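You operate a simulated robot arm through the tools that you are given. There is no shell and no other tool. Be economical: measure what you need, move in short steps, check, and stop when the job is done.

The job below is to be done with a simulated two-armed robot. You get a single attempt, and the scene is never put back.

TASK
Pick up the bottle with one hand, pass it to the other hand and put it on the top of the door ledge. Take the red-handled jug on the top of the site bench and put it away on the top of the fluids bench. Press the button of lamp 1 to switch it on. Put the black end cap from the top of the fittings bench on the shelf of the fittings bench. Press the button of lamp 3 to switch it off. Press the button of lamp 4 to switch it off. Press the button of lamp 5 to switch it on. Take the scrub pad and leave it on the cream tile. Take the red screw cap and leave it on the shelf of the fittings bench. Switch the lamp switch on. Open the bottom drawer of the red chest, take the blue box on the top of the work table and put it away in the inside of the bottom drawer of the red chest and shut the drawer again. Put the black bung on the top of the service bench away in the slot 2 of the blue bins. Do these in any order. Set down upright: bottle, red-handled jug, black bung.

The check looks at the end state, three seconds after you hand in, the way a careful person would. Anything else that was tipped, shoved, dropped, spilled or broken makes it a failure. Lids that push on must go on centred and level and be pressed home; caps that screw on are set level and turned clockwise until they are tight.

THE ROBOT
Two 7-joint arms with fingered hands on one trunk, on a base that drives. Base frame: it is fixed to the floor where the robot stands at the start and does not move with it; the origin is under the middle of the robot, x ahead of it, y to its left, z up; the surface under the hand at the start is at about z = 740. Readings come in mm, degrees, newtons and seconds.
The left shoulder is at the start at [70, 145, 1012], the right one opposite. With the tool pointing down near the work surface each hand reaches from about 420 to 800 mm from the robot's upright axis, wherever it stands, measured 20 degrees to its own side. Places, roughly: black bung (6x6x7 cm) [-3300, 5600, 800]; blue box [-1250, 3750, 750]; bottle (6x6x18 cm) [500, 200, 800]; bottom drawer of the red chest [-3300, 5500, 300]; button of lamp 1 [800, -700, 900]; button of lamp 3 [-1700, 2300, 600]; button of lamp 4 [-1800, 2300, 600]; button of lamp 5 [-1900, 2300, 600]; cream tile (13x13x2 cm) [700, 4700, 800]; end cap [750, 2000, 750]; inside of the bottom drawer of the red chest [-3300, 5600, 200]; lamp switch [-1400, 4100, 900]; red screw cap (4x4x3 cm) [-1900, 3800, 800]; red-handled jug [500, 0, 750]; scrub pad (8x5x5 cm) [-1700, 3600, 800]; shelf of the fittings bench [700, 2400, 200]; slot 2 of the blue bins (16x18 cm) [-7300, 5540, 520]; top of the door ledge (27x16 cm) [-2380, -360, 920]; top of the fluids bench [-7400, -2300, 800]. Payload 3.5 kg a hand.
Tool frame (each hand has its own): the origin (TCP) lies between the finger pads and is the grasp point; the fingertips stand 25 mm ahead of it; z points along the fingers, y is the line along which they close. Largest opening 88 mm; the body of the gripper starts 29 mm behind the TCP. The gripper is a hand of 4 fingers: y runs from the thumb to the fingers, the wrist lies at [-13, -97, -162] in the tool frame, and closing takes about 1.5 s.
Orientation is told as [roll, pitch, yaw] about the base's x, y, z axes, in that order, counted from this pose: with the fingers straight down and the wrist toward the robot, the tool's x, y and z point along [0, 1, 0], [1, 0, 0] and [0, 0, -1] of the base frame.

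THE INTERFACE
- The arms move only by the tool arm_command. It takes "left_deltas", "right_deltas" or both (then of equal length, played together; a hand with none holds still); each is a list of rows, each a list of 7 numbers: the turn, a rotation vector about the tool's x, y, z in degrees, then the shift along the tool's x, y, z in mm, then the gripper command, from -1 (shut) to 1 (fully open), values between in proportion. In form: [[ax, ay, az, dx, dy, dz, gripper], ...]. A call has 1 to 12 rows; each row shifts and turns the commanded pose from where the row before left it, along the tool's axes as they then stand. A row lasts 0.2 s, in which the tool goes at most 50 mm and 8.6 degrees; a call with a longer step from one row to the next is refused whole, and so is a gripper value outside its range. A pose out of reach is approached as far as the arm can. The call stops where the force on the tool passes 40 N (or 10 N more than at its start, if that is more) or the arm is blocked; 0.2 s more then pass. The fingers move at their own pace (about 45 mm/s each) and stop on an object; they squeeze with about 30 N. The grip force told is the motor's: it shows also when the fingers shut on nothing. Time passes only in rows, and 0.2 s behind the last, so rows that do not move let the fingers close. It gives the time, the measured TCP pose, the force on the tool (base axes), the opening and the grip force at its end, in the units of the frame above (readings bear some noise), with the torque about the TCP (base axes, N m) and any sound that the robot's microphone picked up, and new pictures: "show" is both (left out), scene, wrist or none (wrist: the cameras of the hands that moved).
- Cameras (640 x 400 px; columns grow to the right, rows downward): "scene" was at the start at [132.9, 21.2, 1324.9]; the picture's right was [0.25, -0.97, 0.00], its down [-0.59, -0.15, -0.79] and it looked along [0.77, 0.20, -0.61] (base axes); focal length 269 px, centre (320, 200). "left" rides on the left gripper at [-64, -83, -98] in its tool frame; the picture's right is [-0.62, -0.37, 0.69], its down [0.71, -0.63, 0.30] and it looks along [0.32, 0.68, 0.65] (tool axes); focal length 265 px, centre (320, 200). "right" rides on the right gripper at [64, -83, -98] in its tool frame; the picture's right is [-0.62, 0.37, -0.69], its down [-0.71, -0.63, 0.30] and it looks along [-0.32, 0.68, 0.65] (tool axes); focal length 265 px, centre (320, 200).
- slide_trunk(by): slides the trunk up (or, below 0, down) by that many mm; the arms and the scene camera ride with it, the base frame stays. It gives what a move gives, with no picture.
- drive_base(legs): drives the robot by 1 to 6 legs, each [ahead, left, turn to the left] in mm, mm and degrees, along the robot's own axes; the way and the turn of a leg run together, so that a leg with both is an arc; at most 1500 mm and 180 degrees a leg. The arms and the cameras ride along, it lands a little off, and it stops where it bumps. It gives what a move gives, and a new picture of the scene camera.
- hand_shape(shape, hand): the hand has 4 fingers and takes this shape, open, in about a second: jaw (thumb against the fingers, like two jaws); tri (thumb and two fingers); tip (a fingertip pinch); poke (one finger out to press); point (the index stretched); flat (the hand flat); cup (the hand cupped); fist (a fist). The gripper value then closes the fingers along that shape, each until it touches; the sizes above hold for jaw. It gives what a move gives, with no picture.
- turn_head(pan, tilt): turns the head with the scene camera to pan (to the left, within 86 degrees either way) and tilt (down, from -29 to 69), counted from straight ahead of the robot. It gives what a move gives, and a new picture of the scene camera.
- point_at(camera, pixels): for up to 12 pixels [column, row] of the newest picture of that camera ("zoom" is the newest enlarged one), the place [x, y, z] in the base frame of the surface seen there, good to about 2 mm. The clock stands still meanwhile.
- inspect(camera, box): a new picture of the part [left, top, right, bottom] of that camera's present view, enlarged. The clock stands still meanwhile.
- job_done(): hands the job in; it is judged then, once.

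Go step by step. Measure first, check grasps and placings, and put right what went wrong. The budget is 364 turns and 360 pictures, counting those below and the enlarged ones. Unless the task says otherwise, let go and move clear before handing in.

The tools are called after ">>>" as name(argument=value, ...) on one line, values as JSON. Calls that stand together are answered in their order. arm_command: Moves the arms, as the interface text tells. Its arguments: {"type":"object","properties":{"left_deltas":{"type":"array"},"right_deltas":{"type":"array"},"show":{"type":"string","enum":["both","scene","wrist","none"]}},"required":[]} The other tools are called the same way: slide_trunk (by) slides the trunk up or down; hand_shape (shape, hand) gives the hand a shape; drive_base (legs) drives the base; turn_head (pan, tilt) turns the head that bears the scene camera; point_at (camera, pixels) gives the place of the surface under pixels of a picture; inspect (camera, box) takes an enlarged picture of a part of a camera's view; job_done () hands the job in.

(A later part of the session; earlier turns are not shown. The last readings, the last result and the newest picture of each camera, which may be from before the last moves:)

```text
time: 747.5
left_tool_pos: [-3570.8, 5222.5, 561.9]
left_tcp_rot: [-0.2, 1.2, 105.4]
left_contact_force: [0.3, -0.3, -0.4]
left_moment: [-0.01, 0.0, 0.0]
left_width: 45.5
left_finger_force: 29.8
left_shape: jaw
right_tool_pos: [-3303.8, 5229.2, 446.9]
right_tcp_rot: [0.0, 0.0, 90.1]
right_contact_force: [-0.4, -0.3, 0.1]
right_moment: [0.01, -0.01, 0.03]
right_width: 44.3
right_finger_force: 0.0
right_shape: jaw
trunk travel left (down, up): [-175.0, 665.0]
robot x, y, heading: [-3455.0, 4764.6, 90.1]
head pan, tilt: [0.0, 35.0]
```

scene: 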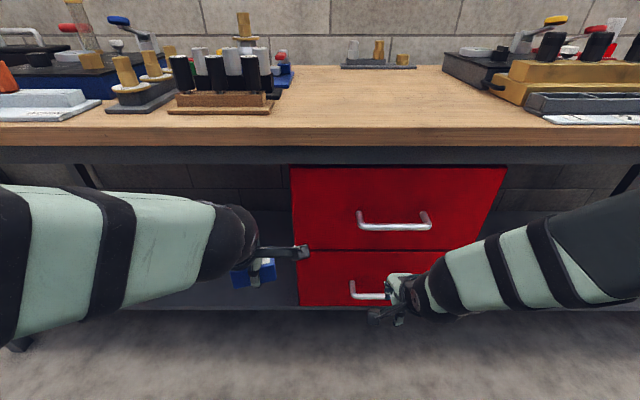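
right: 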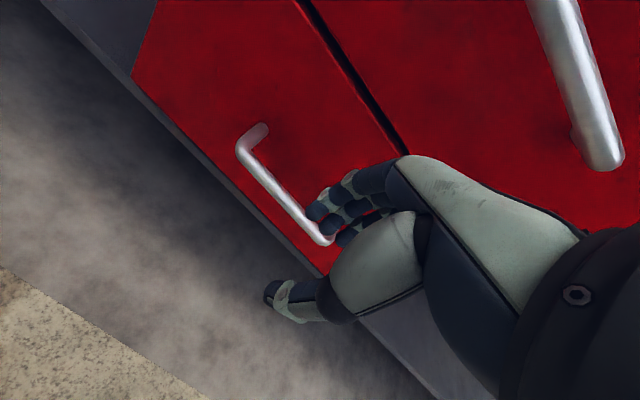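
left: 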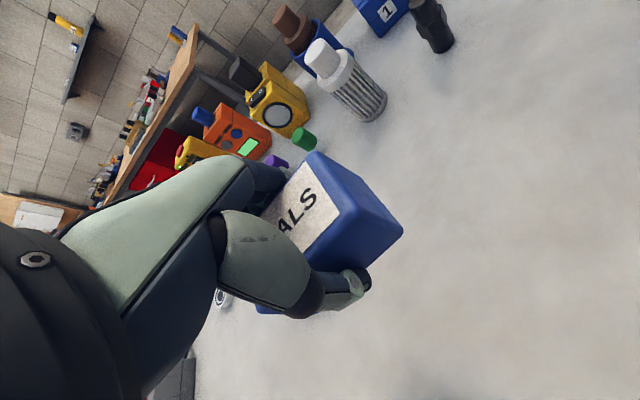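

>>> arm_command(right_deltas=[[0, 0, 0, 6, 0, 30, 0], [0, 0, 0, 0, 0, 30, 0], [0, 0, 0, 0, 32, 0, 0], [0, 0, 0, 0, 32, 0, 0], [0, 0, 0, 0, 31, 0, 0], [0, 0, 0, 0, 0, 0, 0]], show="both")

```text
time: 748.9
left_tool_pos: [-3570.7, 5222.7, 563.3]
left_tcp_rot: [-0.2, 1.0, 105.3]
left_contact_force: [0.4, 0.0, -0.6]
left_moment: [-0.02, -0.04, -0.03]
left_width: 45.5
left_finger_force: 29.6
left_shape: jaw
right_tool_pos: [-3311.5, 5323.8, 388.9]
right_tcp_rot: [-0.1, 0.2, 90.2]
right_contact_force: [-0.9, -11.9, 0.7]
right_moment: [0.15, -0.01, -0.09]
right_width: 40.9
right_finger_force: 0.2
right_shape: jaw
trunk travel left (down, up): [-175.0, 665.0]
robot x, y, heading: [-3453.6, 4770.4, 90.1]
head pan, tilt: [0.0, 35.0]
```

scene: 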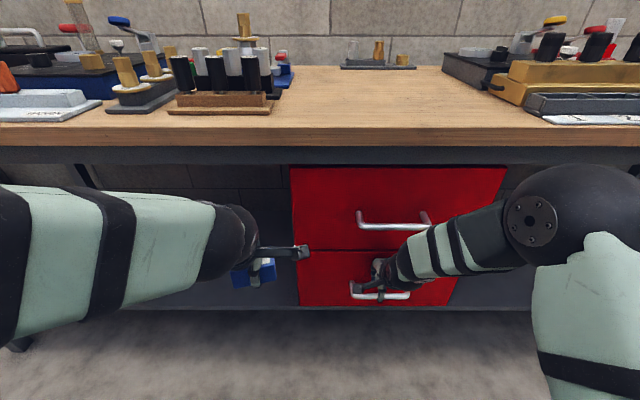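
right: 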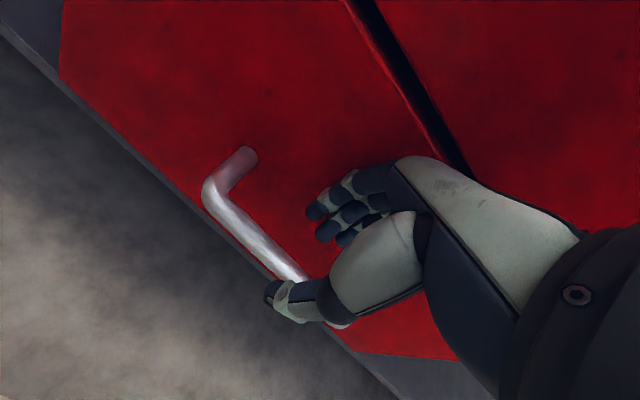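

The hand lightly touches the drawer face; I'll back off 6 mm, lower over the bar and close.

>>> arm_command(right_deltas=[[0, 0, 0, 0, -6, 0, 0], [0, 0, 0, 0, 0, 20, 0], [0, 0, 0, 0, 0, 20, 0], [0, 0, 0, 0, 0, 8, 0], [0, 0, 0, 0, 0, 0, 0]], show="wrist")

```text
time: 750.1
left_tool_pos: [-3569.4, 5224.5, 562.2]
left_tcp_rot: [-0.3, 1.1, 105.4]
left_contact_force: [0.6, 0.5, 0.6]
left_moment: [0.0, -0.02, 0.03]
left_width: 45.6
left_finger_force: 30.2
left_shape: jaw
right_tool_pos: [-3309.2, 5319.6, 340.2]
right_tcp_rot: [0.0, -0.1, 90.1]
right_contact_force: [-0.1, -0.6, 0.2]
right_moment: [0.01, 0.01, 0.02]
right_width: 44.4
right_finger_force: 0.0
right_shape: jaw
trunk travel left (down, up): [-175.0, 665.0]
robot x, y, heading: [-3452.5, 4761.4, 90.3]
head pan, tilt: [0.0, 35.0]
```

right: 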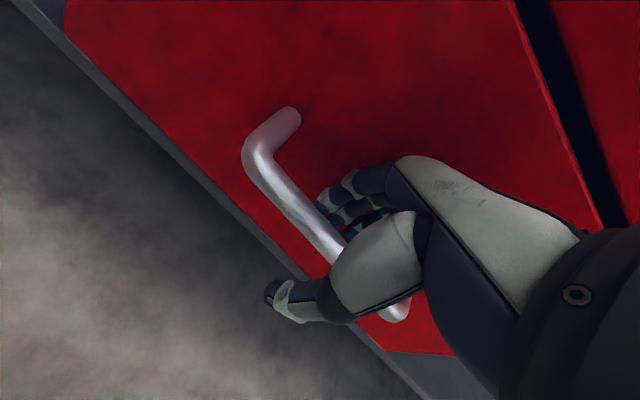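

The bar is between fingers and thumb. I'll close, then pull by driving back 260 mm.

>>> arm_command(right_deltas=[[0, 0, 0, 0, 0, 0, -0.5], [0, 0, 0, 0, 0, 0, -1], [0, 0, 0, 0, 0, 0, -1], [0, 0, 0, 0, 0, 0, -1], [0, 0, 0, 0, 0, 0, -1]], show="none")

>>> drive_base(legs=[[-260, 0, 0]])

```text
time: 751.3
left_tool_pos: [-3569.3, 5224.6, 562.3]
left_tcp_rot: [-0.2, 1.2, 105.4]
left_contact_force: [-0.1, -0.6, -0.8]
left_moment: [-0.02, 0.01, -0.01]
left_width: 45.5
left_finger_force: 30.6
left_shape: jaw
right_tool_pos: [-3309.5, 5317.4, 338.6]
right_tcp_rot: [-0.1, 0.4, 90.2]
right_contact_force: [-0.1, 0.4, -13.2]
right_moment: [-0.06, 0.02, 0.09]
right_width: 3.1
right_finger_force: 30.0
right_shape: jaw
trunk travel left (down, up): [-175.0, 665.0]
robot x, y, heading: [-3452.7, 4765.1, 89.9]
head pan, tilt: [0.0, 35.0]
```

```text
time: 753.1
left_tool_pos: [-3569.5, 4966.3, 560.8]
left_tcp_rot: [0.0, 1.3, 105.4]
left_contact_force: [0.3, 0.4, 0.3]
left_moment: [-0.02, -0.01, -0.02]
left_width: 45.3
left_finger_force: 29.8
left_shape: jaw
right_tool_pos: [-3308.8, 5060.2, 338.1]
right_tcp_rot: [0.0, 0.2, 90.3]
right_contact_force: [-2.1, 1.0, -24.6]
right_moment: [-0.16, 0.04, 0.11]
right_width: 3.2
right_finger_force: 29.9
right_shape: jaw
trunk travel left (down, up): [-175.0, 665.0]
robot x, y, heading: [-3456.5, 4509.3, 90.1]
head pan, tilt: [0.0, 35.0]
```

scene: 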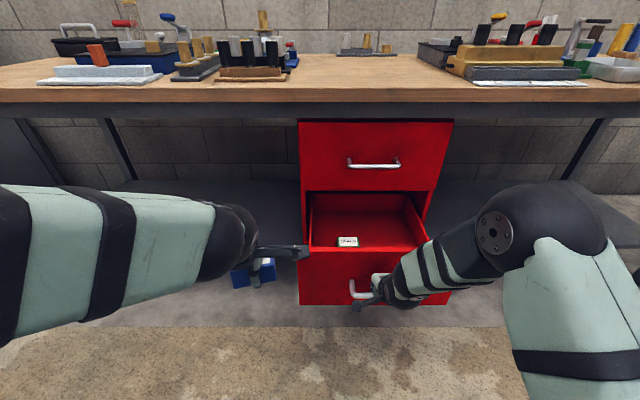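

The drawer is open 258 mm with a small item already inside at (347,241). I'll release the handle, rise, and measure the inside.

>>> arm_command(right_deltas=[[0, 0, 0, 0, 0, 0, 0.1], [0, 0, 0, 0, 0, 0, 0.1], [0, 0, 0, 0, 0, 0, 0.1], [0, 0, 0, 0, 0, -30, 0.1], [0, 0, 0, 0, 0, -40, 0.1], [0, 0, 0, -30, -40, 0, 0.1], [0, 0, 0, -40, 0, 0, 0.1]], show="scene")

>>> point_at(camera="scene", pixels=[[310, 250], [420, 247], [330, 225], [347, 241], [390, 235], [310, 200], [405, 195], [360, 225], [350, 290], [325, 240]])

>>> inspect(camera="scene", box=[280, 160, 470, 320])

```text
time: 754.7
left_tool_pos: [-3570.3, 4964.3, 562.2]
left_tcp_rot: [-0.2, 1.2, 105.3]
left_contact_force: [-0.2, 0.1, -0.5]
left_moment: [-0.02, -0.01, -0.01]
left_width: 45.3
left_finger_force: 30.4
left_shape: jaw
right_tool_pos: [-3236.6, 5020.0, 410.4]
right_tcp_rot: [0.0, 0.0, 90.2]
right_contact_force: [-0.7, -0.5, 0.0]
right_moment: [0.01, -0.02, -0.01]
right_width: 47.9
right_finger_force: 0.1
right_shape: jaw
trunk travel left (down, up): [-175.0, 665.0]
robot x, y, heading: [-3454.6, 4506.7, 90.0]
head pan, tilt: [0.0, 35.0]
```

scene: 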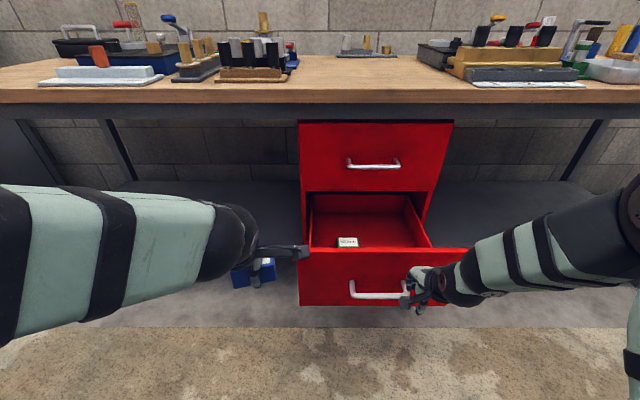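

```text
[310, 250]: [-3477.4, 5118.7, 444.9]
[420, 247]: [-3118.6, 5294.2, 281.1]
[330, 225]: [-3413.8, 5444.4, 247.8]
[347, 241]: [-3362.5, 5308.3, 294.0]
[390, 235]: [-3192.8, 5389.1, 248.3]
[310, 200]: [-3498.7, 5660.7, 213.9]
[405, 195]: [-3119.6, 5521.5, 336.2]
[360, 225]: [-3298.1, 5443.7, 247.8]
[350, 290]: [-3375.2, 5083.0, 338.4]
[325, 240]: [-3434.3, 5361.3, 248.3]
```

```text
2.50 times, centred on (375, 240) of scene
```

zoom: 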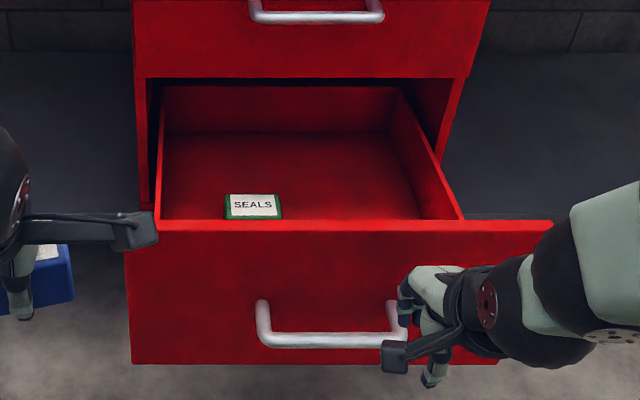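

The drawer floor is z 248 with a green box at (-3362,5308). I'll put the blue box right of it near (-3230,5330), entering from above and then going deeper. I raise the trunk 150 and shift the base.

>>> slide_trunk(by=150)

>>> drive_base(legs=[[0, -300, 0], [180, 0, 0]])

>>> arm_command(left_deltas=[[0, 0, -7.5, 0, 0, 0, -1], [0, 0, 7.5, 0, 0, 0, -1], [0, 0, 7.5, 0, 0, 0, -1], [0, 0, 7.5, 0, 0, 0, -1], [0, 0, 0, -35, 0, 0, -1], [0, 0, 0, 0, 40, 0, -1], [0, 0, 0, 0, 40, 0, -1]], show="both")

```text
time: 756.5
left_tool_pos: [-3570.1, 4963.8, 711.8]
left_tcp_rot: [-0.3, 1.0, 105.3]
left_contact_force: [1.2, -1.1, -1.1]
left_moment: [-0.03, 0.01, -0.01]
left_width: 45.4
left_finger_force: 29.9
left_shape: jaw
right_tool_pos: [-3238.3, 5020.0, 560.6]
right_tcp_rot: [-0.1, -0.1, 90.2]
right_contact_force: [-0.6, -0.2, 1.1]
right_moment: [0.01, -0.01, 0.0]
right_width: 48.0
right_finger_force: 0.0
right_shape: jaw
trunk travel left (down, up): [-325.0, 515.0]
robot x, y, heading: [-3448.7, 4505.2, 90.2]
head pan, tilt: [0.0, 35.0]
```

```text
time: 759.6
left_tool_pos: [-3273.6, 5147.1, 711.4]
left_tcp_rot: [-0.2, 1.1, 105.7]
left_contact_force: [0.8, -0.2, -0.9]
left_moment: [-0.02, -0.01, 0.01]
left_width: 45.3
left_finger_force: 29.8
left_shape: jaw
right_tool_pos: [-2940.9, 5202.6, 560.2]
right_tcp_rot: [-0.1, 0.1, 90.5]
right_contact_force: [1.0, -0.2, 0.0]
right_moment: [0.01, -0.01, 0.0]
right_width: 47.9
right_finger_force: 0.1
right_shape: jaw
trunk travel left (down, up): [-325.0, 515.0]
robot x, y, heading: [-3154.2, 4692.5, 90.7]
head pan, tilt: [0.0, 35.0]
```

scene: 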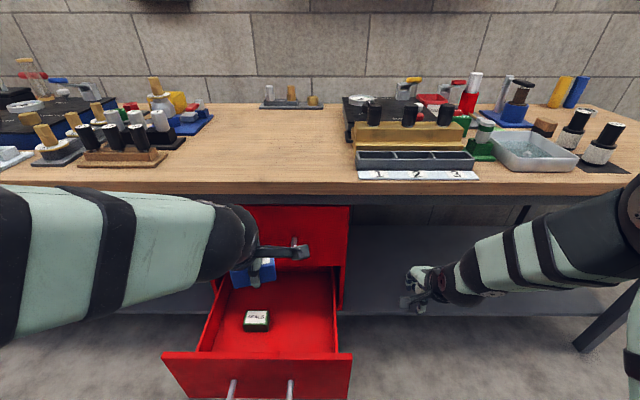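

```text
time: 761.2
left_tool_pos: [-3236.1, 5226.7, 710.8]
left_tcp_rot: [-0.5, 1.0, 90.5]
left_contact_force: [-0.2, 0.1, -1.1]
left_moment: [0.01, 0.01, -0.01]
left_width: 45.0
left_finger_force: 30.3
left_shape: jaw
right_tool_pos: [-2940.0, 5202.1, 559.6]
right_tcp_rot: [-0.1, -0.1, 90.5]
right_contact_force: [-0.2, 0.3, 0.2]
right_moment: [0.0, 0.01, 0.05]
right_width: 48.0
right_finger_force: 0.1
right_shape: jaw
trunk travel left (down, up): [-325.0, 515.0]
robot x, y, heading: [-3151.7, 4689.8, 90.1]
head pan, tilt: [0.0, 35.0]
```

scene: 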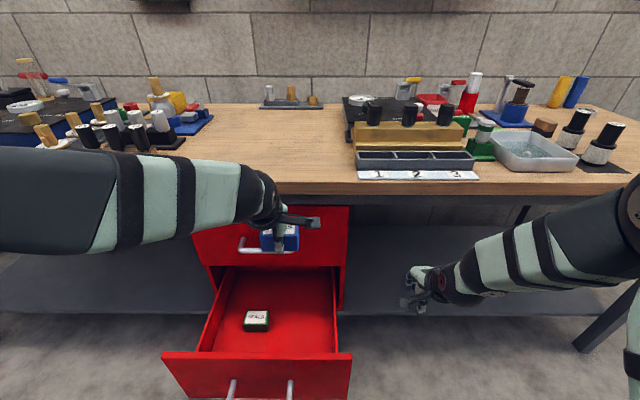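
left: 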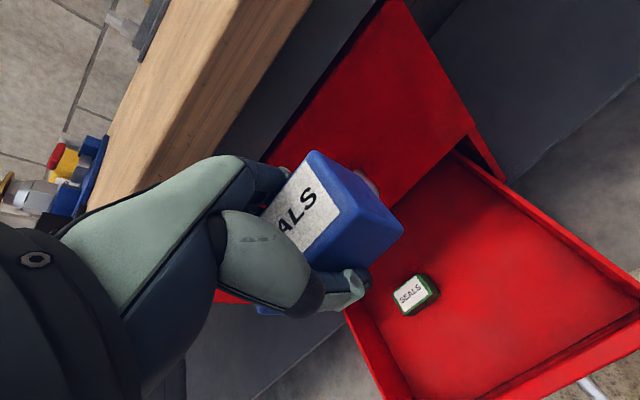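

The drawer lies below the box, and there's 34 mm to the upper handle. I'll lower to z≈400.

>>> arm_command(left_deltas=[[0, 0, 0, 0, 0, 44, -1], [0, 0, 0, 0, 0, 44, -1], [0, 0, 0, 0, 0, 44, -1], [0, 0, 0, 0, 0, 44, -1], [0, 0, 0, 0, 0, 44, -1], [0, 0, 0, 0, 0, 44, -1], [0, 0, 0, 0, 0, 40, -1], [0, 0, 0, 0, 0, 0, -1]], show="both")

```text
time: 763.0
left_tool_pos: [-3237.6, 5218.4, 409.6]
left_tcp_rot: [-0.5, 0.8, 90.6]
left_contact_force: [-0.6, 0.4, -0.5]
left_moment: [0.0, -0.02, -0.03]
left_width: 45.2
left_finger_force: 30.0
left_shape: jaw
right_tool_pos: [-2940.4, 5202.8, 560.2]
right_tcp_rot: [-0.2, 0.0, 90.6]
right_contact_force: [0.3, -1.2, 0.0]
right_moment: [0.0, -0.03, 0.01]
right_width: 48.1
right_finger_force: 0.1
right_shape: jaw
trunk travel left (down, up): [-325.0, 515.0]
robot x, y, heading: [-3154.0, 4691.5, 90.4]
head pan, tilt: [0.0, 35.0]
```

scene: 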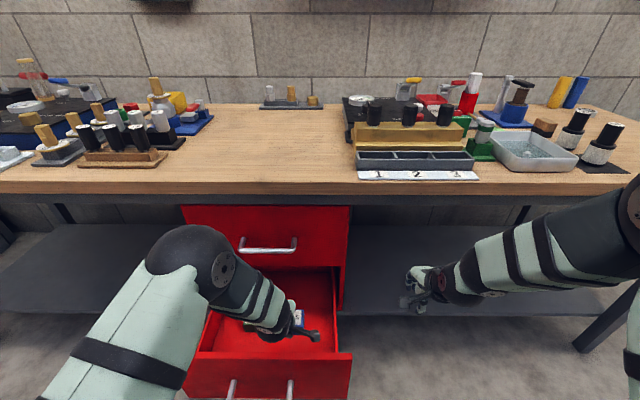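
left: 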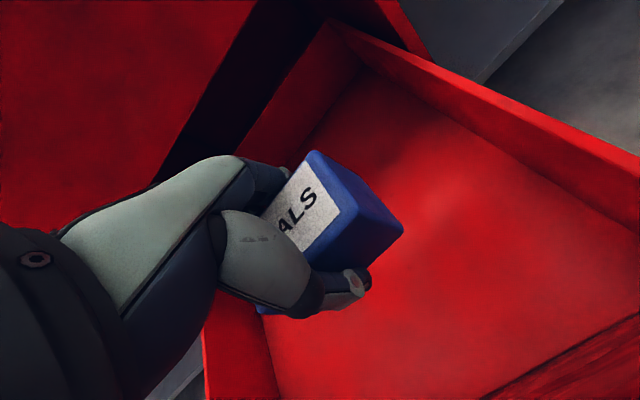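

>>> arm_command(left_deltas=[[0, 0, 0, 0, 25, 20, -1], [0, 0, 0, 0, 25, 20, -1], [0, 0, 0, 0, 25, 20, -1], [0, 0, 0, 0, 25, 5, -1], [0, 0, 0, 0, 10, 0, -1], [0, 0, 0, 0, 0, 20, -1], [0, 0, 0, 0, 0, 20, -1], [0, 0, 0, 0, 0, 0, -1]], show="both")

```text
time: 764.8
left_tool_pos: [-3237.5, 5328.0, 301.0]
left_tcp_rot: [-0.5, 1.1, 90.6]
left_contact_force: [0.2, 0.4, -0.5]
left_moment: [-0.03, 0.02, 0.0]
left_width: 45.0
left_finger_force: 29.7
left_shape: jaw
right_tool_pos: [-2942.2, 5202.3, 561.5]
right_tcp_rot: [-0.1, 0.0, 90.5]
right_contact_force: [0.1, 0.4, 0.0]
right_moment: [-0.03, 0.0, -0.04]
right_width: 48.0
right_finger_force: 0.0
right_shape: jaw
trunk travel left (down, up): [-325.0, 515.0]
robot x, y, heading: [-3152.3, 4685.4, 90.4]
head pan, tilt: [0.0, 35.0]
```

scene: 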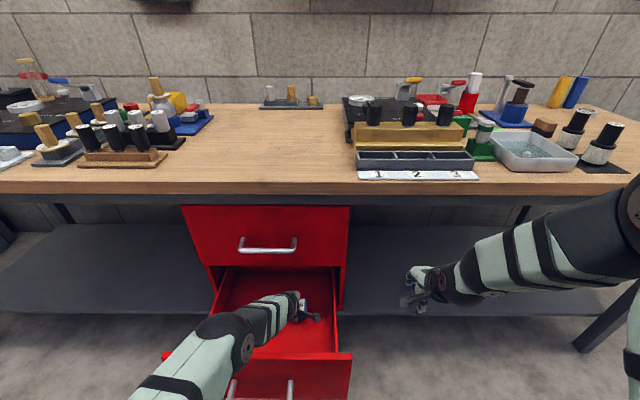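
left: 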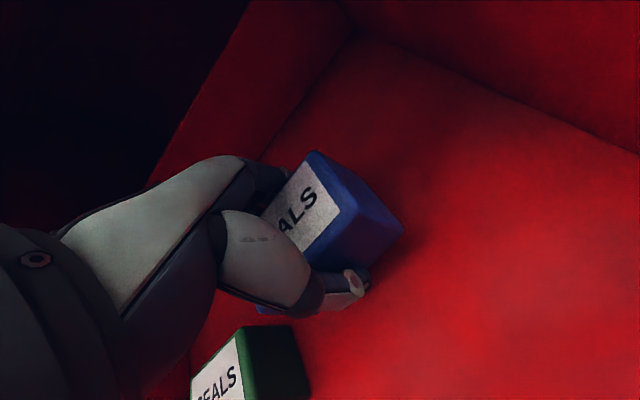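

The green box is clear on the left. I'll lower the last 25 mm, release and rise.

>>> arm_command(left_deltas=[[0, 0, 0, 0, 0, 15, -1], [0, 0, 0, 0, 0, 6, -1], [0, 0, 0, 0, 0, 3, -1], [0, 0, 0, 0, 0, 0, -0.2], [0, 0, 0, 0, 0, 0, 0.2], [0, 0, 0, 0, 0, 0, 0.5], [0, 0, 0, 0, 0, 0, 0.5], [0, 0, 0, 0, 0, -20, 0.5], [0, 0, 0, 0, 0, -40, 0.5]], show="wrist")

```text
time: 766.8
left_tool_pos: [-3236.9, 5327.8, 335.6]
left_tcp_rot: [-0.6, 1.0, 90.5]
left_contact_force: [-0.1, 0.3, 0.2]
left_moment: [0.0, -0.02, 0.0]
left_width: 65.6
left_finger_force: 0.1
left_shape: jaw
right_tool_pos: [-2940.9, 5201.8, 559.9]
right_tcp_rot: [-0.1, 0.0, 90.6]
right_contact_force: [-0.2, 0.3, 0.5]
right_moment: [0.04, 0.02, -0.01]
right_width: 47.9
right_finger_force: 0.0
right_shape: jaw
trunk travel left (down, up): [-325.0, 515.0]
robot x, y, heading: [-3154.4, 4690.5, 90.3]
head pan, tilt: [0.0, 35.0]
```

left: 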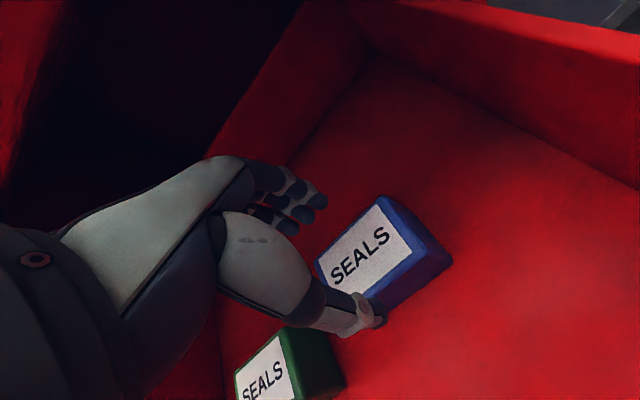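

The blue box lies flat in the drawer. I'll withdraw along the same path.

>>> arm_command(left_deltas=[[0, 0, 0, 0, 0, -10, 0.5], [0, 0, 0, 0, -25, -15, 0.5], [0, 0, 0, 0, -25, -20, 0.5], [0, 0, 0, 0, -25, -20, 0.5], [0, 0, 0, 0, -25, -20, 0.5], [0, 0, 0, 0, -10, -44, 0.5], [0, 0, 0, 0, 0, -44, 0.5], [0, 0, 0, 0, 0, -44, 0.5], [0, 0, 0, 0, 0, -44, 0.5], [0, 0, 0, 0, 0, -44, 0.5], [0, 0, 0, 0, -30, -40, 0.5], [0, 0, 0, 0, -40, 0, 0.5]], show="scene")

>>> inspect(camera="scene", box=[140, 190, 380, 400])

```text
time: 769.4
left_tool_pos: [-3240.5, 5153.5, 685.8]
left_tcp_rot: [-0.5, 1.0, 90.6]
left_contact_force: [-0.2, 0.6, 0.9]
left_moment: [0.02, 0.01, 0.01]
left_width: 65.8
left_finger_force: 0.0
left_shape: jaw
right_tool_pos: [-2940.4, 5201.2, 561.7]
right_tcp_rot: [-0.1, 0.0, 90.5]
right_contact_force: [0.0, -0.5, -0.6]
right_moment: [0.0, 0.03, -0.05]
right_width: 48.0
right_finger_force: 0.3
right_shape: jaw
trunk travel left (down, up): [-325.0, 515.0]
robot x, y, heading: [-3155.9, 4684.5, 90.7]
head pan, tilt: [0.0, 35.0]
```

scene: 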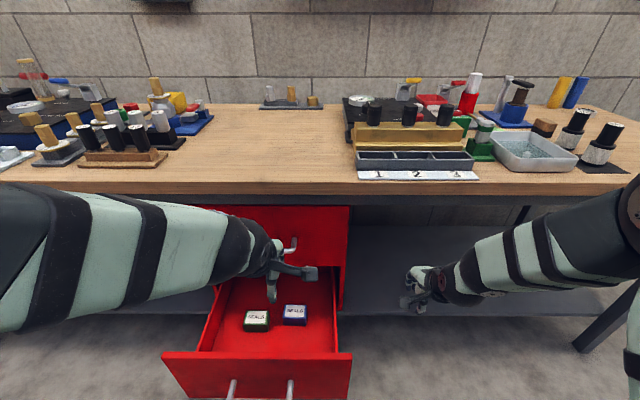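

```text
1.90 times, centred on (260, 295) of scene
```

zoom: 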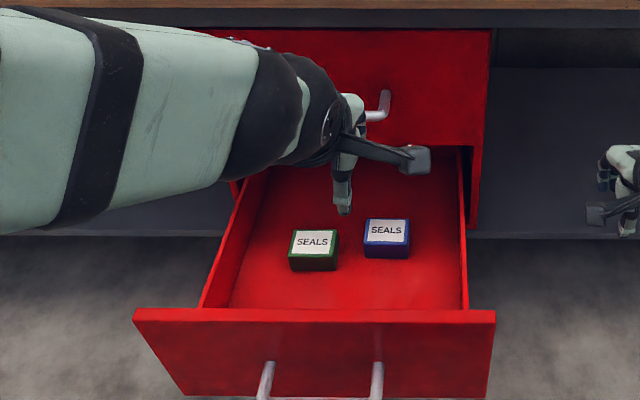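

Both boxes lie in the drawer. To shut it, I'll back off, raise the left hand, and set the closed right hand in front of the panel at x≈-3185, z≈410.

>>> drive_base(legs=[[-270, 0, 0], [0, 245, 0]])

>>> arm_command(right_deltas=[[0, 0, 0, 0, 0, 40, -1], [0, 0, 0, 0, 0, 40, -1], [0, 0, 0, 0, 0, 40, -1], [0, 0, 0, 0, 0, 31, -1], [0, 0, 0, 0, 0, 0, -1], [0, 0, 0, 0, 0, 0, -1]], left_deltas=[[0, 0, 0, 0, 0, -45, 1], [0, 0, 0, 0, 0, -45, 1], [0, 0, 0, 0, 0, -45, 1], [0, 0, 0, 0, 0, -45, 1], [0, 0, 0, 0, 0, -45, 1], [0, 0, 0, 0, 0, -30, 1]], show="scene")

```text
time: 772.7
left_tool_pos: [-3485.5, 4887.4, 685.5]
left_tcp_rot: [-0.5, 1.0, 90.7]
left_contact_force: [-0.2, 0.0, -0.9]
left_moment: [-0.05, 0.0, 0.0]
left_width: 65.8
left_finger_force: 0.0
left_shape: jaw
right_tool_pos: [-3188.1, 4935.0, 561.3]
right_tcp_rot: [-0.2, 0.0, 90.6]
right_contact_force: [-1.3, -0.5, 0.4]
right_moment: [-0.01, 0.02, 0.01]
right_width: 47.8
right_finger_force: 0.1
right_shape: jaw
trunk travel left (down, up): [-325.0, 515.0]
robot x, y, heading: [-3401.5, 4422.6, 90.3]
head pan, tilt: [0.0, 35.0]
```

scene: 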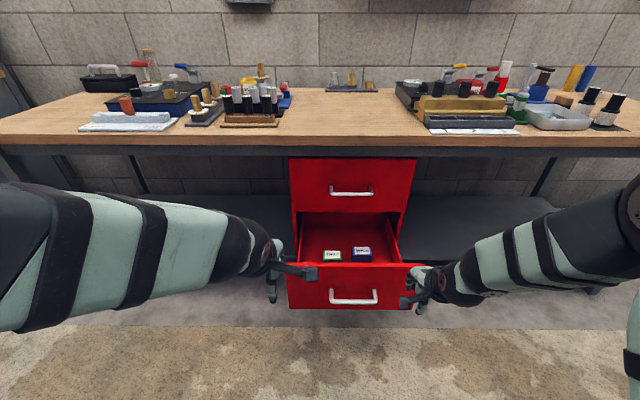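

```text
time: 774.1
left_tool_pos: [-3486.8, 4888.9, 940.3]
left_tcp_rot: [-0.6, 1.0, 90.8]
left_contact_force: [-0.4, 0.1, 0.8]
left_moment: [-0.02, 0.0, -0.01]
left_width: 87.6
left_finger_force: 0.1
left_shape: jaw
right_tool_pos: [-3188.6, 4935.1, 406.7]
right_tcp_rot: [-0.1, 0.0, 90.7]
right_contact_force: [-0.3, 0.7, 0.1]
right_moment: [0.02, -0.01, 0.01]
right_width: 0.0
right_finger_force: 29.9
right_shape: jaw
trunk travel left (down, up): [-325.0, 515.0]
robot x, y, heading: [-3399.1, 4422.2, 90.3]
head pan, tilt: [0.0, 35.0]
```

scene: 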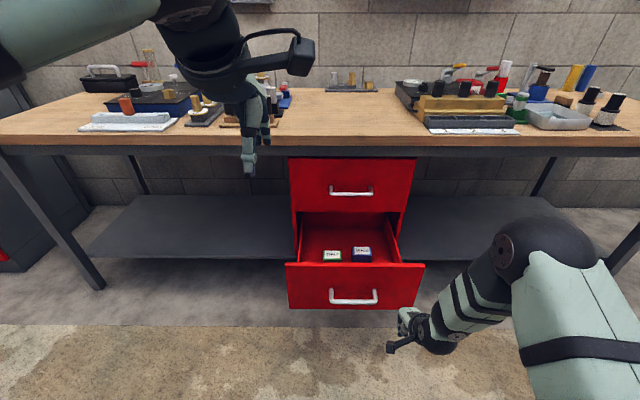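

I'll push the drawer shut by driving forward.

>>> drive_base(legs=[[345, 0, 0]])

>>> inspect(camera="scene", box=[200, 180, 520, 400])

```text
time: 776.4
left_tool_pos: [-3492.3, 5231.2, 939.4]
left_tcp_rot: [-0.5, 1.0, 91.0]
left_contact_force: [0.1, -0.4, 0.2]
left_moment: [-0.01, 0.01, -0.02]
left_width: 87.5
left_finger_force: 0.0
left_shape: jaw
right_tool_pos: [-3194.9, 5276.2, 407.6]
right_tcp_rot: [0.0, 0.0, 90.7]
right_contact_force: [0.8, -0.5, 0.1]
right_moment: [0.02, -0.02, -0.01]
right_width: 0.2
right_finger_force: 30.0
right_shape: jaw
trunk travel left (down, up): [-325.0, 515.0]
robot x, y, heading: [-3398.7, 4760.7, 90.4]
head pan, tilt: [0.0, 35.0]
```

scene: 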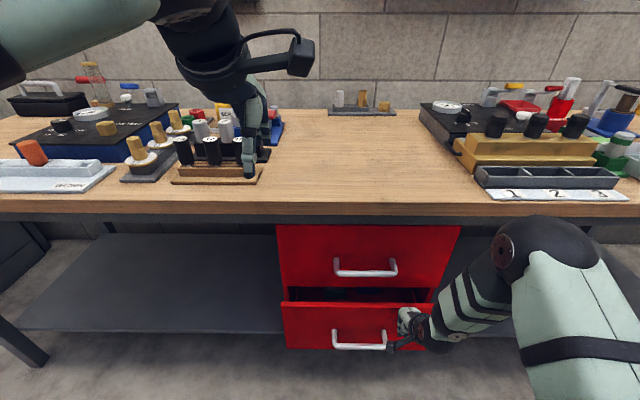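

```text
1.82 times, centred on (360, 290) of scene
```

zoom: 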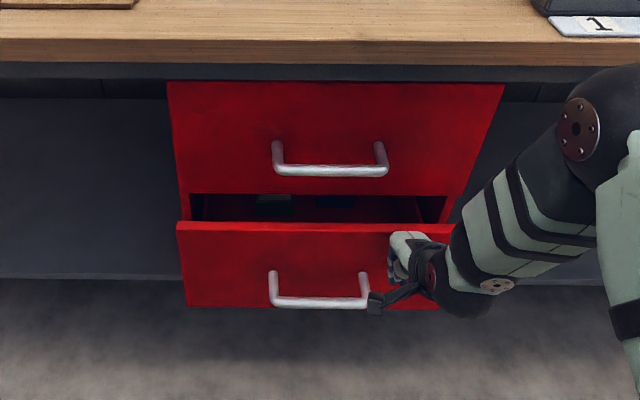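

About 65 mm remain. I'll raise the left hand a bit more and push on.

>>> arm_command(left_deltas=[[0, 0, 0, 0, 0, -40, 1], [0, 0, 0, 0, 0, -40, 1]], show="none")

>>> drive_base(legs=[[75, 0, 0]])

>>> inspect(camera="scene", box=[200, 180, 520, 400])

```text
time: 777.0
left_tool_pos: [-3494.0, 5231.4, 1021.2]
left_tcp_rot: [-0.4, 0.9, 90.9]
left_contact_force: [1.1, -0.5, -0.2]
left_moment: [0.0, 0.01, -0.02]
left_width: 87.7
left_finger_force: 0.1
left_shape: jaw
right_tool_pos: [-3192.9, 5276.9, 408.4]
right_tcp_rot: [0.0, 0.0, 90.8]
right_contact_force: [0.0, 0.3, 0.5]
right_moment: [0.03, 0.01, 0.03]
right_width: 0.0
right_finger_force: 30.4
right_shape: jaw
trunk travel left (down, up): [-325.0, 515.0]
robot x, y, heading: [-3406.1, 4761.8, 90.6]
head pan, tilt: [0.0, 35.0]
```

```text
time: 778.1
left_tool_pos: [-3494.8, 5304.0, 1021.1]
left_tcp_rot: [-0.3, 1.1, 90.9]
left_contact_force: [0.1, 1.0, -0.1]
left_moment: [0.02, 0.01, 0.0]
left_width: 87.5
left_finger_force: 0.0
left_shape: jaw
right_tool_pos: [-3193.9, 5336.0, 402.4]
right_tcp_rot: [0.0, 1.7, 90.9]
right_contact_force: [0.0, -0.4, -0.2]
right_moment: [0.03, 0.02, 0.0]
right_width: 0.2
right_finger_force: 30.5
right_shape: jaw
trunk travel left (down, up): [-325.0, 515.0]
robot x, y, heading: [-3401.7, 4833.3, 90.5]
head pan, tilt: [0.0, 35.0]
stopped in leg 1: the force on the tool passed its limit at 76 N (the readings are from after the stop); the commanded pose is now the measured one
```

scene: 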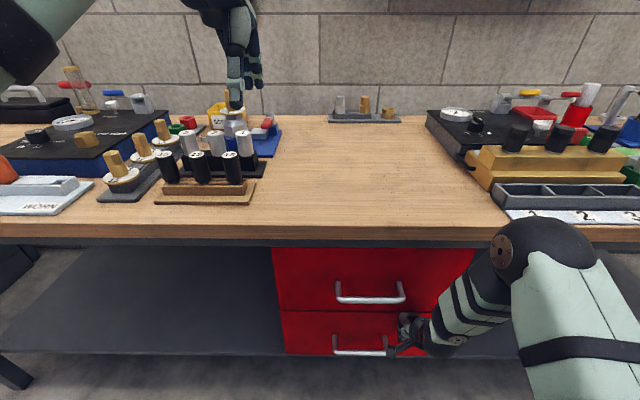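

```text
1.82 times, centred on (360, 290) of scene
```

zoom: 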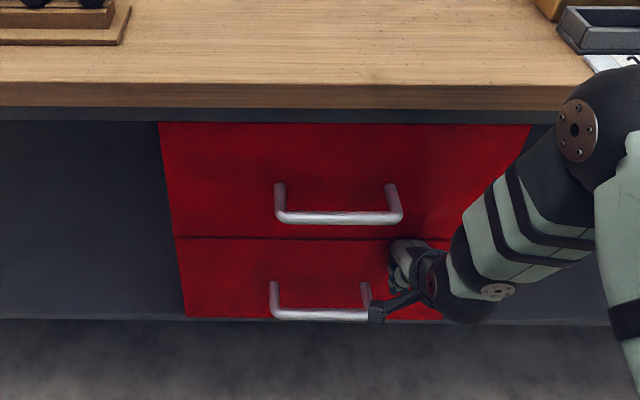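

>>> point_at(camera="zoom", pixels=[[210, 280], [310, 260], [210, 200], [330, 190], [375, 255]])

>>> drive_base(legs=[[-350, 0, 0]])

>>> turn_head(pan=-20, tilt=35)

```text
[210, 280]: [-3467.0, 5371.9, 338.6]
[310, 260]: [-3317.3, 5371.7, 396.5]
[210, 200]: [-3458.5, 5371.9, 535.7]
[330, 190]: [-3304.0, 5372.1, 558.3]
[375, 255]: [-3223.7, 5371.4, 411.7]
```

```text
time: 780.4
left_tool_pos: [-3491.4, 4947.5, 1019.9]
left_tcp_rot: [-0.4, 1.0, 91.1]
left_contact_force: [0.2, -0.3, -0.1]
left_moment: [0.0, 0.01, 0.01]
left_width: 87.5
left_finger_force: 0.1
left_shape: jaw
right_tool_pos: [-3191.5, 4982.3, 403.8]
right_tcp_rot: [-0.1, 1.6, 91.0]
right_contact_force: [-0.3, 0.3, -0.1]
right_moment: [0.0, 0.0, 0.02]
right_width: 0.0
right_finger_force: 30.2
right_shape: jaw
trunk travel left (down, up): [-325.0, 515.0]
robot x, y, heading: [-3403.9, 4478.0, 90.8]
head pan, tilt: [0.0, 35.0]
```

scene: 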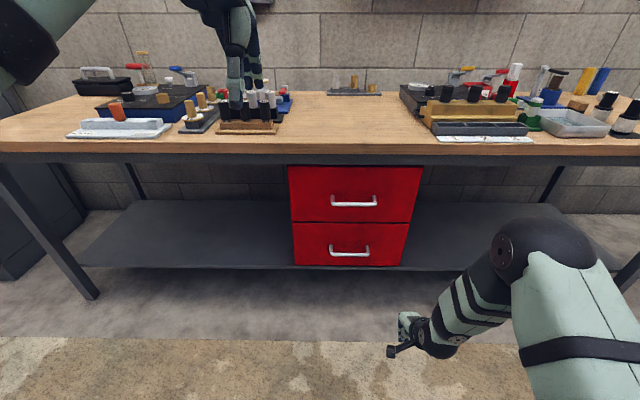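

```text
time: 781.2
left_tool_pos: [-3490.8, 4950.1, 1019.8]
left_tcp_rot: [-0.4, 1.2, 91.0]
left_contact_force: [-0.7, 0.1, -0.4]
left_moment: [-0.04, -0.02, -0.02]
left_width: 87.7
left_finger_force: 0.0
left_shape: jaw
right_tool_pos: [-3190.3, 4982.7, 403.2]
right_tcp_rot: [0.0, 1.7, 91.1]
right_contact_force: [-0.8, 0.0, 0.5]
right_moment: [-0.05, 0.01, -0.01]
right_width: 0.0
right_finger_force: 30.4
right_shape: jaw
trunk travel left (down, up): [-325.0, 515.0]
robot x, y, heading: [-3401.2, 4479.3, 90.9]
head pan, tilt: [-20.0, 35.0]
```

scene: 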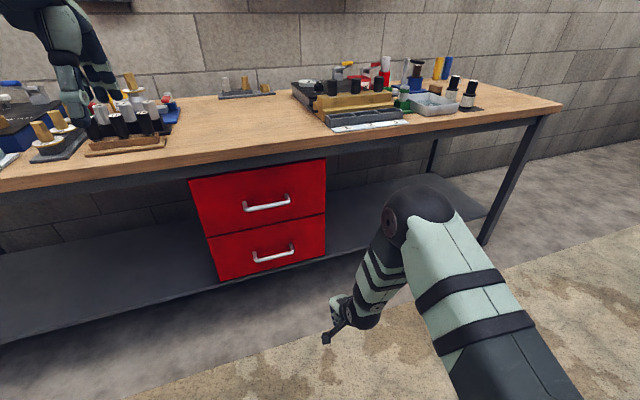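

The drawer is flush (y 5372). The last item is the lamp switch: I'll raise the trunk and right hand, make a poke finger and yaw it 90° so that the wrist points to the robot's right.

>>> slide_trunk(by=250)

>>> arm_command(right_deltas=[[0, 0, 0, 0, 0, -43, -1], [0, 0, 0, 0, 0, -43, -1], [0, 0, 0, 0, 0, -43, -1], [0, 0, 0, 0, 0, -43, -1], [0, 0, 0, 0, 0, -43, -1], [0, 0, 0, 0, 0, -43, -1], [0, 0, 0, 0, 0, -43, -1], [0, 0, 0, 0, 0, -30, -1]], show="none")

>>> hand_shape(hand="right", shape="poke")

>>> arm_command(right_deltas=[[0, 0, -8.2, 0, 0, 0, -1], [0, 0, -8.2, 0, 0, 0, -1], [0, 0, -8.2, 0, 0, 0, -1], [0, 0, -8.2, 0, 0, 0, -1], [0, 0, -8.2, 0, 0, 0, -1], [0, 0, -8.2, 0, 0, 0, -1], [0, 0, -8.2, 0, 0, 0, -1], [0, 0, -8.2, 0, 0, 0, -1], [0, 0, -8.2, 0, 0, 0, -1], [0, 0, -8.2, 0, 0, 0, -1], [0, 0, -8, 0, 0, 0, -1]], show="none")

>>> drive_base(legs=[[220, 0, -1], [0, -1500, 0], [0, -420, 0]])

```text
time: 783.8
left_tool_pos: [-3491.1, 4948.1, 1269.2]
left_tcp_rot: [-0.5, 1.1, 91.0]
left_contact_force: [-0.4, -0.8, -0.6]
left_moment: [-0.05, -0.04, -0.02]
left_width: 87.6
left_finger_force: 0.1
left_shape: jaw
right_tool_pos: [-3191.4, 4982.3, 651.1]
right_tcp_rot: [-0.1, 1.7, 91.0]
right_contact_force: [0.3, 0.1, -0.9]
right_moment: [0.02, -0.01, 0.03]
right_width: 0.0
right_finger_force: 29.1
right_shape: jaw
trunk travel left (down, up): [-575.0, 265.0]
robot x, y, heading: [-3399.8, 4477.7, 90.8]
head pan, tilt: [-20.0, 35.0]
```

```text
time: 785.6
left_tool_pos: [-3491.3, 4948.6, 1270.0]
left_tcp_rot: [-0.6, 1.1, 91.0]
left_contact_force: [-0.3, 0.0, -0.4]
left_moment: [0.0, 0.03, 0.01]
left_width: 87.6
left_finger_force: 0.1
left_shape: jaw
right_tool_pos: [-3191.6, 4990.0, 984.1]
right_tcp_rot: [0.0, 1.6, 91.0]
right_contact_force: [0.1, 0.0, -0.7]
right_moment: [-0.01, 0.02, 0.0]
right_width: 0.1
right_finger_force: 30.0
right_shape: jaw
trunk travel left (down, up): [-575.0, 265.0]
robot x, y, heading: [-3396.6, 4478.7, 90.6]
head pan, tilt: [-20.0, 35.0]
```

```text
time: 786.5
left_tool_pos: [-3491.6, 4949.0, 1268.5]
left_tcp_rot: [-0.3, 1.2, 91.0]
left_contact_force: [0.2, 0.2, -0.3]
left_moment: [0.02, 0.02, -0.01]
left_width: 87.6
left_finger_force: 0.0
left_shape: jaw
right_tool_pos: [-3192.0, 4990.3, 984.2]
right_tcp_rot: [0.0, 1.6, 91.0]
right_contact_force: [-0.1, 0.6, -0.5]
right_moment: [0.03, -0.01, 0.04]
right_width: 0.1
right_finger_force: 0.2
right_shape: poke
trunk travel left (down, up): [-575.0, 265.0]
robot x, y, heading: [-3403.2, 4479.0, 90.8]
head pan, tilt: [-20.0, 35.0]
```

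```text
time: 788.9
left_tool_pos: [-3491.5, 4948.5, 1270.4]
left_tcp_rot: [-0.4, 1.2, 91.0]
left_contact_force: [-0.3, -0.4, 0.6]
left_moment: [0.0, 0.0, 0.01]
left_width: 87.7
left_finger_force: 0.1
left_shape: jaw
right_tool_pos: [-3191.8, 4992.3, 984.0]
right_tcp_rot: [1.7, 0.1, -178.9]
right_contact_force: [-0.2, -0.6, -0.1]
right_moment: [-0.02, -0.01, -0.01]
right_width: 0.0
right_finger_force: 0.0
right_shape: poke
trunk travel left (down, up): [-575.0, 265.0]
robot x, y, heading: [-3399.1, 4479.6, 91.0]
head pan, tilt: [-20.0, 35.0]
```

```text
time: 799.7
left_tool_pos: [-1559.3, 5130.1, 1270.4]
left_tcp_rot: [-0.6, 1.1, 88.1]
left_contact_force: [-0.9, -0.7, -0.2]
left_moment: [-0.01, 0.03, -0.02]
left_width: 87.5
left_finger_force: 0.0
left_shape: jaw
right_tool_pos: [-1259.3, 5159.3, 983.2]
right_tcp_rot: [1.8, 0.1, 178.0]
right_contact_force: [0.0, -0.3, -0.5]
right_moment: [-0.01, 0.02, 0.0]
right_width: 0.1
right_finger_force: 0.0
right_shape: poke
trunk travel left (down, up): [-575.0, 265.0]
robot x, y, heading: [-1484.2, 4650.9, 88.2]
head pan, tilt: [-20.0, 35.0]
```

scene: 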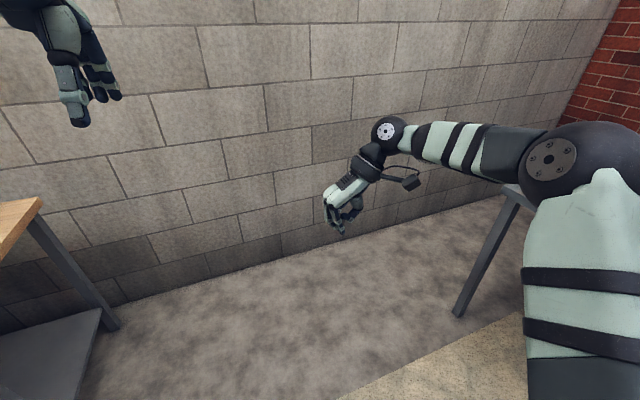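

I'll turn to face the table and shift to put the lamp in the right hand's range.

>>> drive_base(legs=[[0, 0, -178], [0, 150, 0]])

>>> turn_head(pan=-5, tilt=45)

```text
time: 808.3
left_tool_pos: [-1245.5, 4191.1, 1269.9]
left_tcp_rot: [-0.5, 1.1, -88.3]
left_contact_force: [0.3, -0.4, 0.1]
left_moment: [-0.02, -0.02, -0.01]
left_width: 87.6
left_finger_force: 0.1
left_shape: jaw
right_tool_pos: [-1543.1, 4144.6, 983.0]
right_tcp_rot: [1.6, 0.1, 1.7]
right_contact_force: [-0.5, 0.2, -0.1]
right_moment: [0.02, -0.02, 0.05]
right_width: 0.0
right_finger_force: 0.0
right_shape: poke
trunk travel left (down, up): [-575.0, 265.0]
robot x, y, heading: [-1342.6, 4661.0, -88.6]
head pan, tilt: [-20.0, 35.0]
```

scene: 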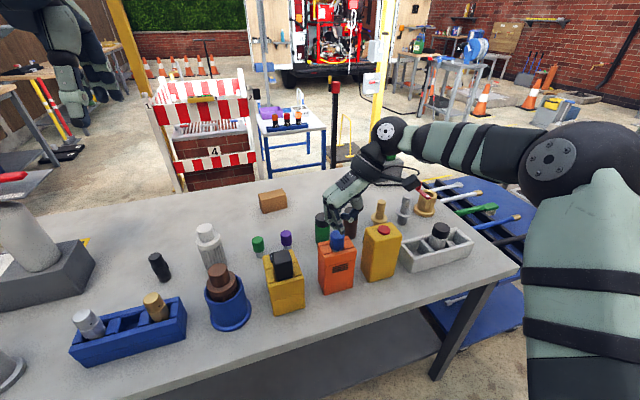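

```text
time: 809.1
left_tool_pos: [-1244.0, 4190.5, 1269.7]
left_tcp_rot: [-0.3, 1.1, -88.3]
left_contact_force: [0.3, -1.1, 0.3]
left_moment: [0.01, -0.01, -0.03]
left_width: 87.7
left_finger_force: 0.1
left_shape: jaw
right_tool_pos: [-1542.7, 4144.5, 984.0]
right_tcp_rot: [1.8, 0.1, 1.7]
right_contact_force: [-1.1, 0.0, 0.1]
right_moment: [0.04, -0.01, 0.0]
right_width: 0.2
right_finger_force: 0.1
right_shape: poke
trunk travel left (down, up): [-575.0, 265.0]
robot x, y, heading: [-1346.4, 4658.1, -88.4]
head pan, tilt: [-5.0, 45.0]
```

scene: 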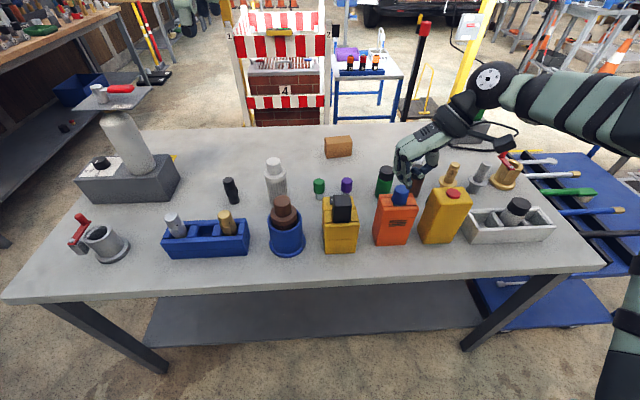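

>>> inspect(camera="scene", box=[300, 165, 420, 265])

>>> point_at(camera="scene", pixels=[[341, 198], [341, 210], [328, 202], [354, 204], [341, 193], [400, 190], [330, 196], [352, 197]])

>>> inspect(camera="left", box=[0, 0, 640, 400])

```text
4.00 times, centred on (360, 215) of scene
```

zoom: 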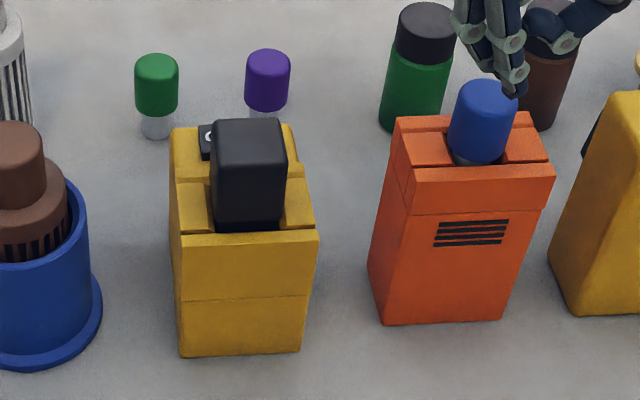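

```text
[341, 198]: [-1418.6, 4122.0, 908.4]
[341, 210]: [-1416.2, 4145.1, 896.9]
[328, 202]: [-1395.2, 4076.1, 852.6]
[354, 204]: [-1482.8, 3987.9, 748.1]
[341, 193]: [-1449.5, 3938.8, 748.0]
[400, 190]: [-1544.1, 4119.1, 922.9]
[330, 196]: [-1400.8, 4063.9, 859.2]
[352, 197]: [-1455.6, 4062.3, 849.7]
```

```text
1.00 times, centred on (320, 200) of left (not enlarged: the box is as wide or as high as the picture)
```

zoom: 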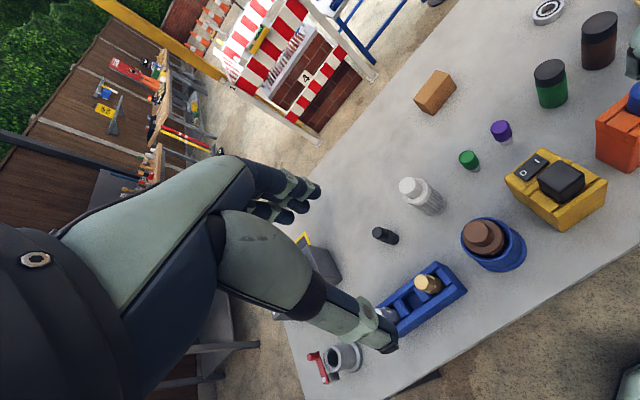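

The left wrist camera sees the rocker at (530,167). I'll enlarge and measure it there.

>>> inspect(camera="left", box=[480, 130, 620, 240])

>>> point_at(camera="zoom", pixels=[[190, 190], [255, 125], [225, 155], [205, 150], [245, 165], [250, 140], [190, 175], [330, 190], [380, 230], [300, 230], [290, 180]])

```text
3.64 times, centred on (550, 185) of left
```

zoom: 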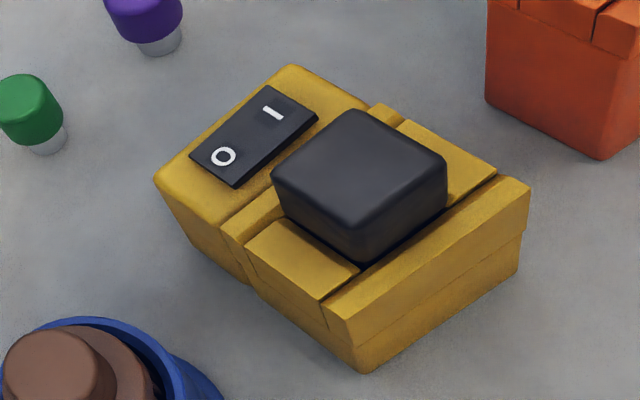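

```text
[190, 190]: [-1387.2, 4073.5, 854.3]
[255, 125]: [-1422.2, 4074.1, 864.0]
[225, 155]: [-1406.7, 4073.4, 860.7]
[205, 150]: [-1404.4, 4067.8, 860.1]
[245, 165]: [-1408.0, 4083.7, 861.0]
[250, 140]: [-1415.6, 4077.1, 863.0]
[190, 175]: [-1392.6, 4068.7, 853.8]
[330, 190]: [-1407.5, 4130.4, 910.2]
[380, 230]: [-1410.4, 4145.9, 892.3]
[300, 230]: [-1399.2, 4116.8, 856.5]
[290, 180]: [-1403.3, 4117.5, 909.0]
```

The rocker's "I" end is at about (-1430,4072,864), 25 mm south of the black block. I'll bring the fingertip above it with a 10° lean away from the block.

>>> arm_command(right_deltas=[[0, 0, 0, 0, 40, 0, -1], [0, 0, 0, 0, 40, 0, -1], [0, 0, 0, -40, 16, 0, -1], [0, 0, 0, -40, 16, 0, -1], [0, 5, 0, -5, 0, 0, -1], [0, 5, 0, 0, 0, 0, -1], [0, 0, 0, 0, 0, 0, -1]], show="both")

>>> inspect(camera="left", box=[480, 100, 620, 240])

```text
time: 810.4
left_tool_pos: [-1245.2, 4192.1, 1269.6]
left_tcp_rot: [-0.4, 1.2, -88.2]
left_contact_force: [0.5, 0.3, 0.0]
left_moment: [0.02, 0.01, 0.0]
left_width: 87.7
left_finger_force: 0.0
left_shape: jaw
right_tool_pos: [-1424.9, 4058.2, 982.2]
right_tcp_rot: [7.2, -0.7, 0.5]
right_contact_force: [21.9, -0.7, -12.8]
right_moment: [-0.62, 1.27, -1.11]
right_width: 0.2
right_finger_force: 0.0
right_shape: poke
trunk travel left (down, up): [-575.0, 265.0]
robot x, y, heading: [-1341.4, 4657.3, -88.3]
head pan, tilt: [-5.0, 45.0]
stopped in row 6 (right hand): the force on the tool passed its limit at 162 N (the readings are from after the stop); the commanded pose is now the measured one
```

scene: 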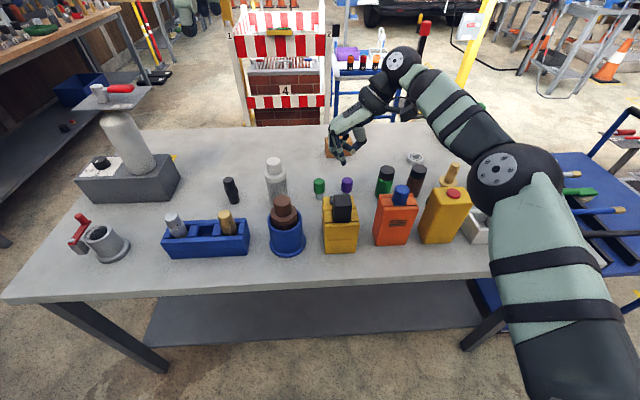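
right: 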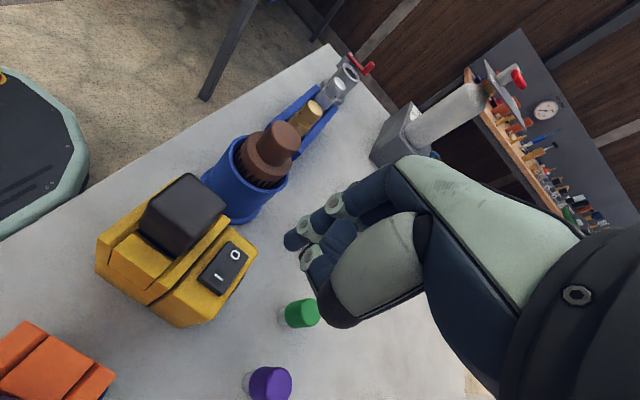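

```text
2.86 times, centred on (550, 170) of left
```

zoom: 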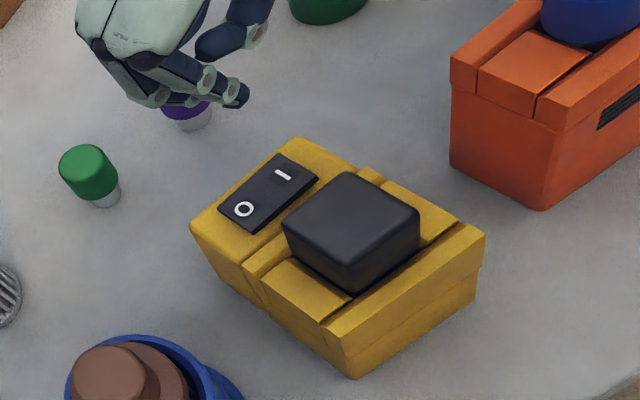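

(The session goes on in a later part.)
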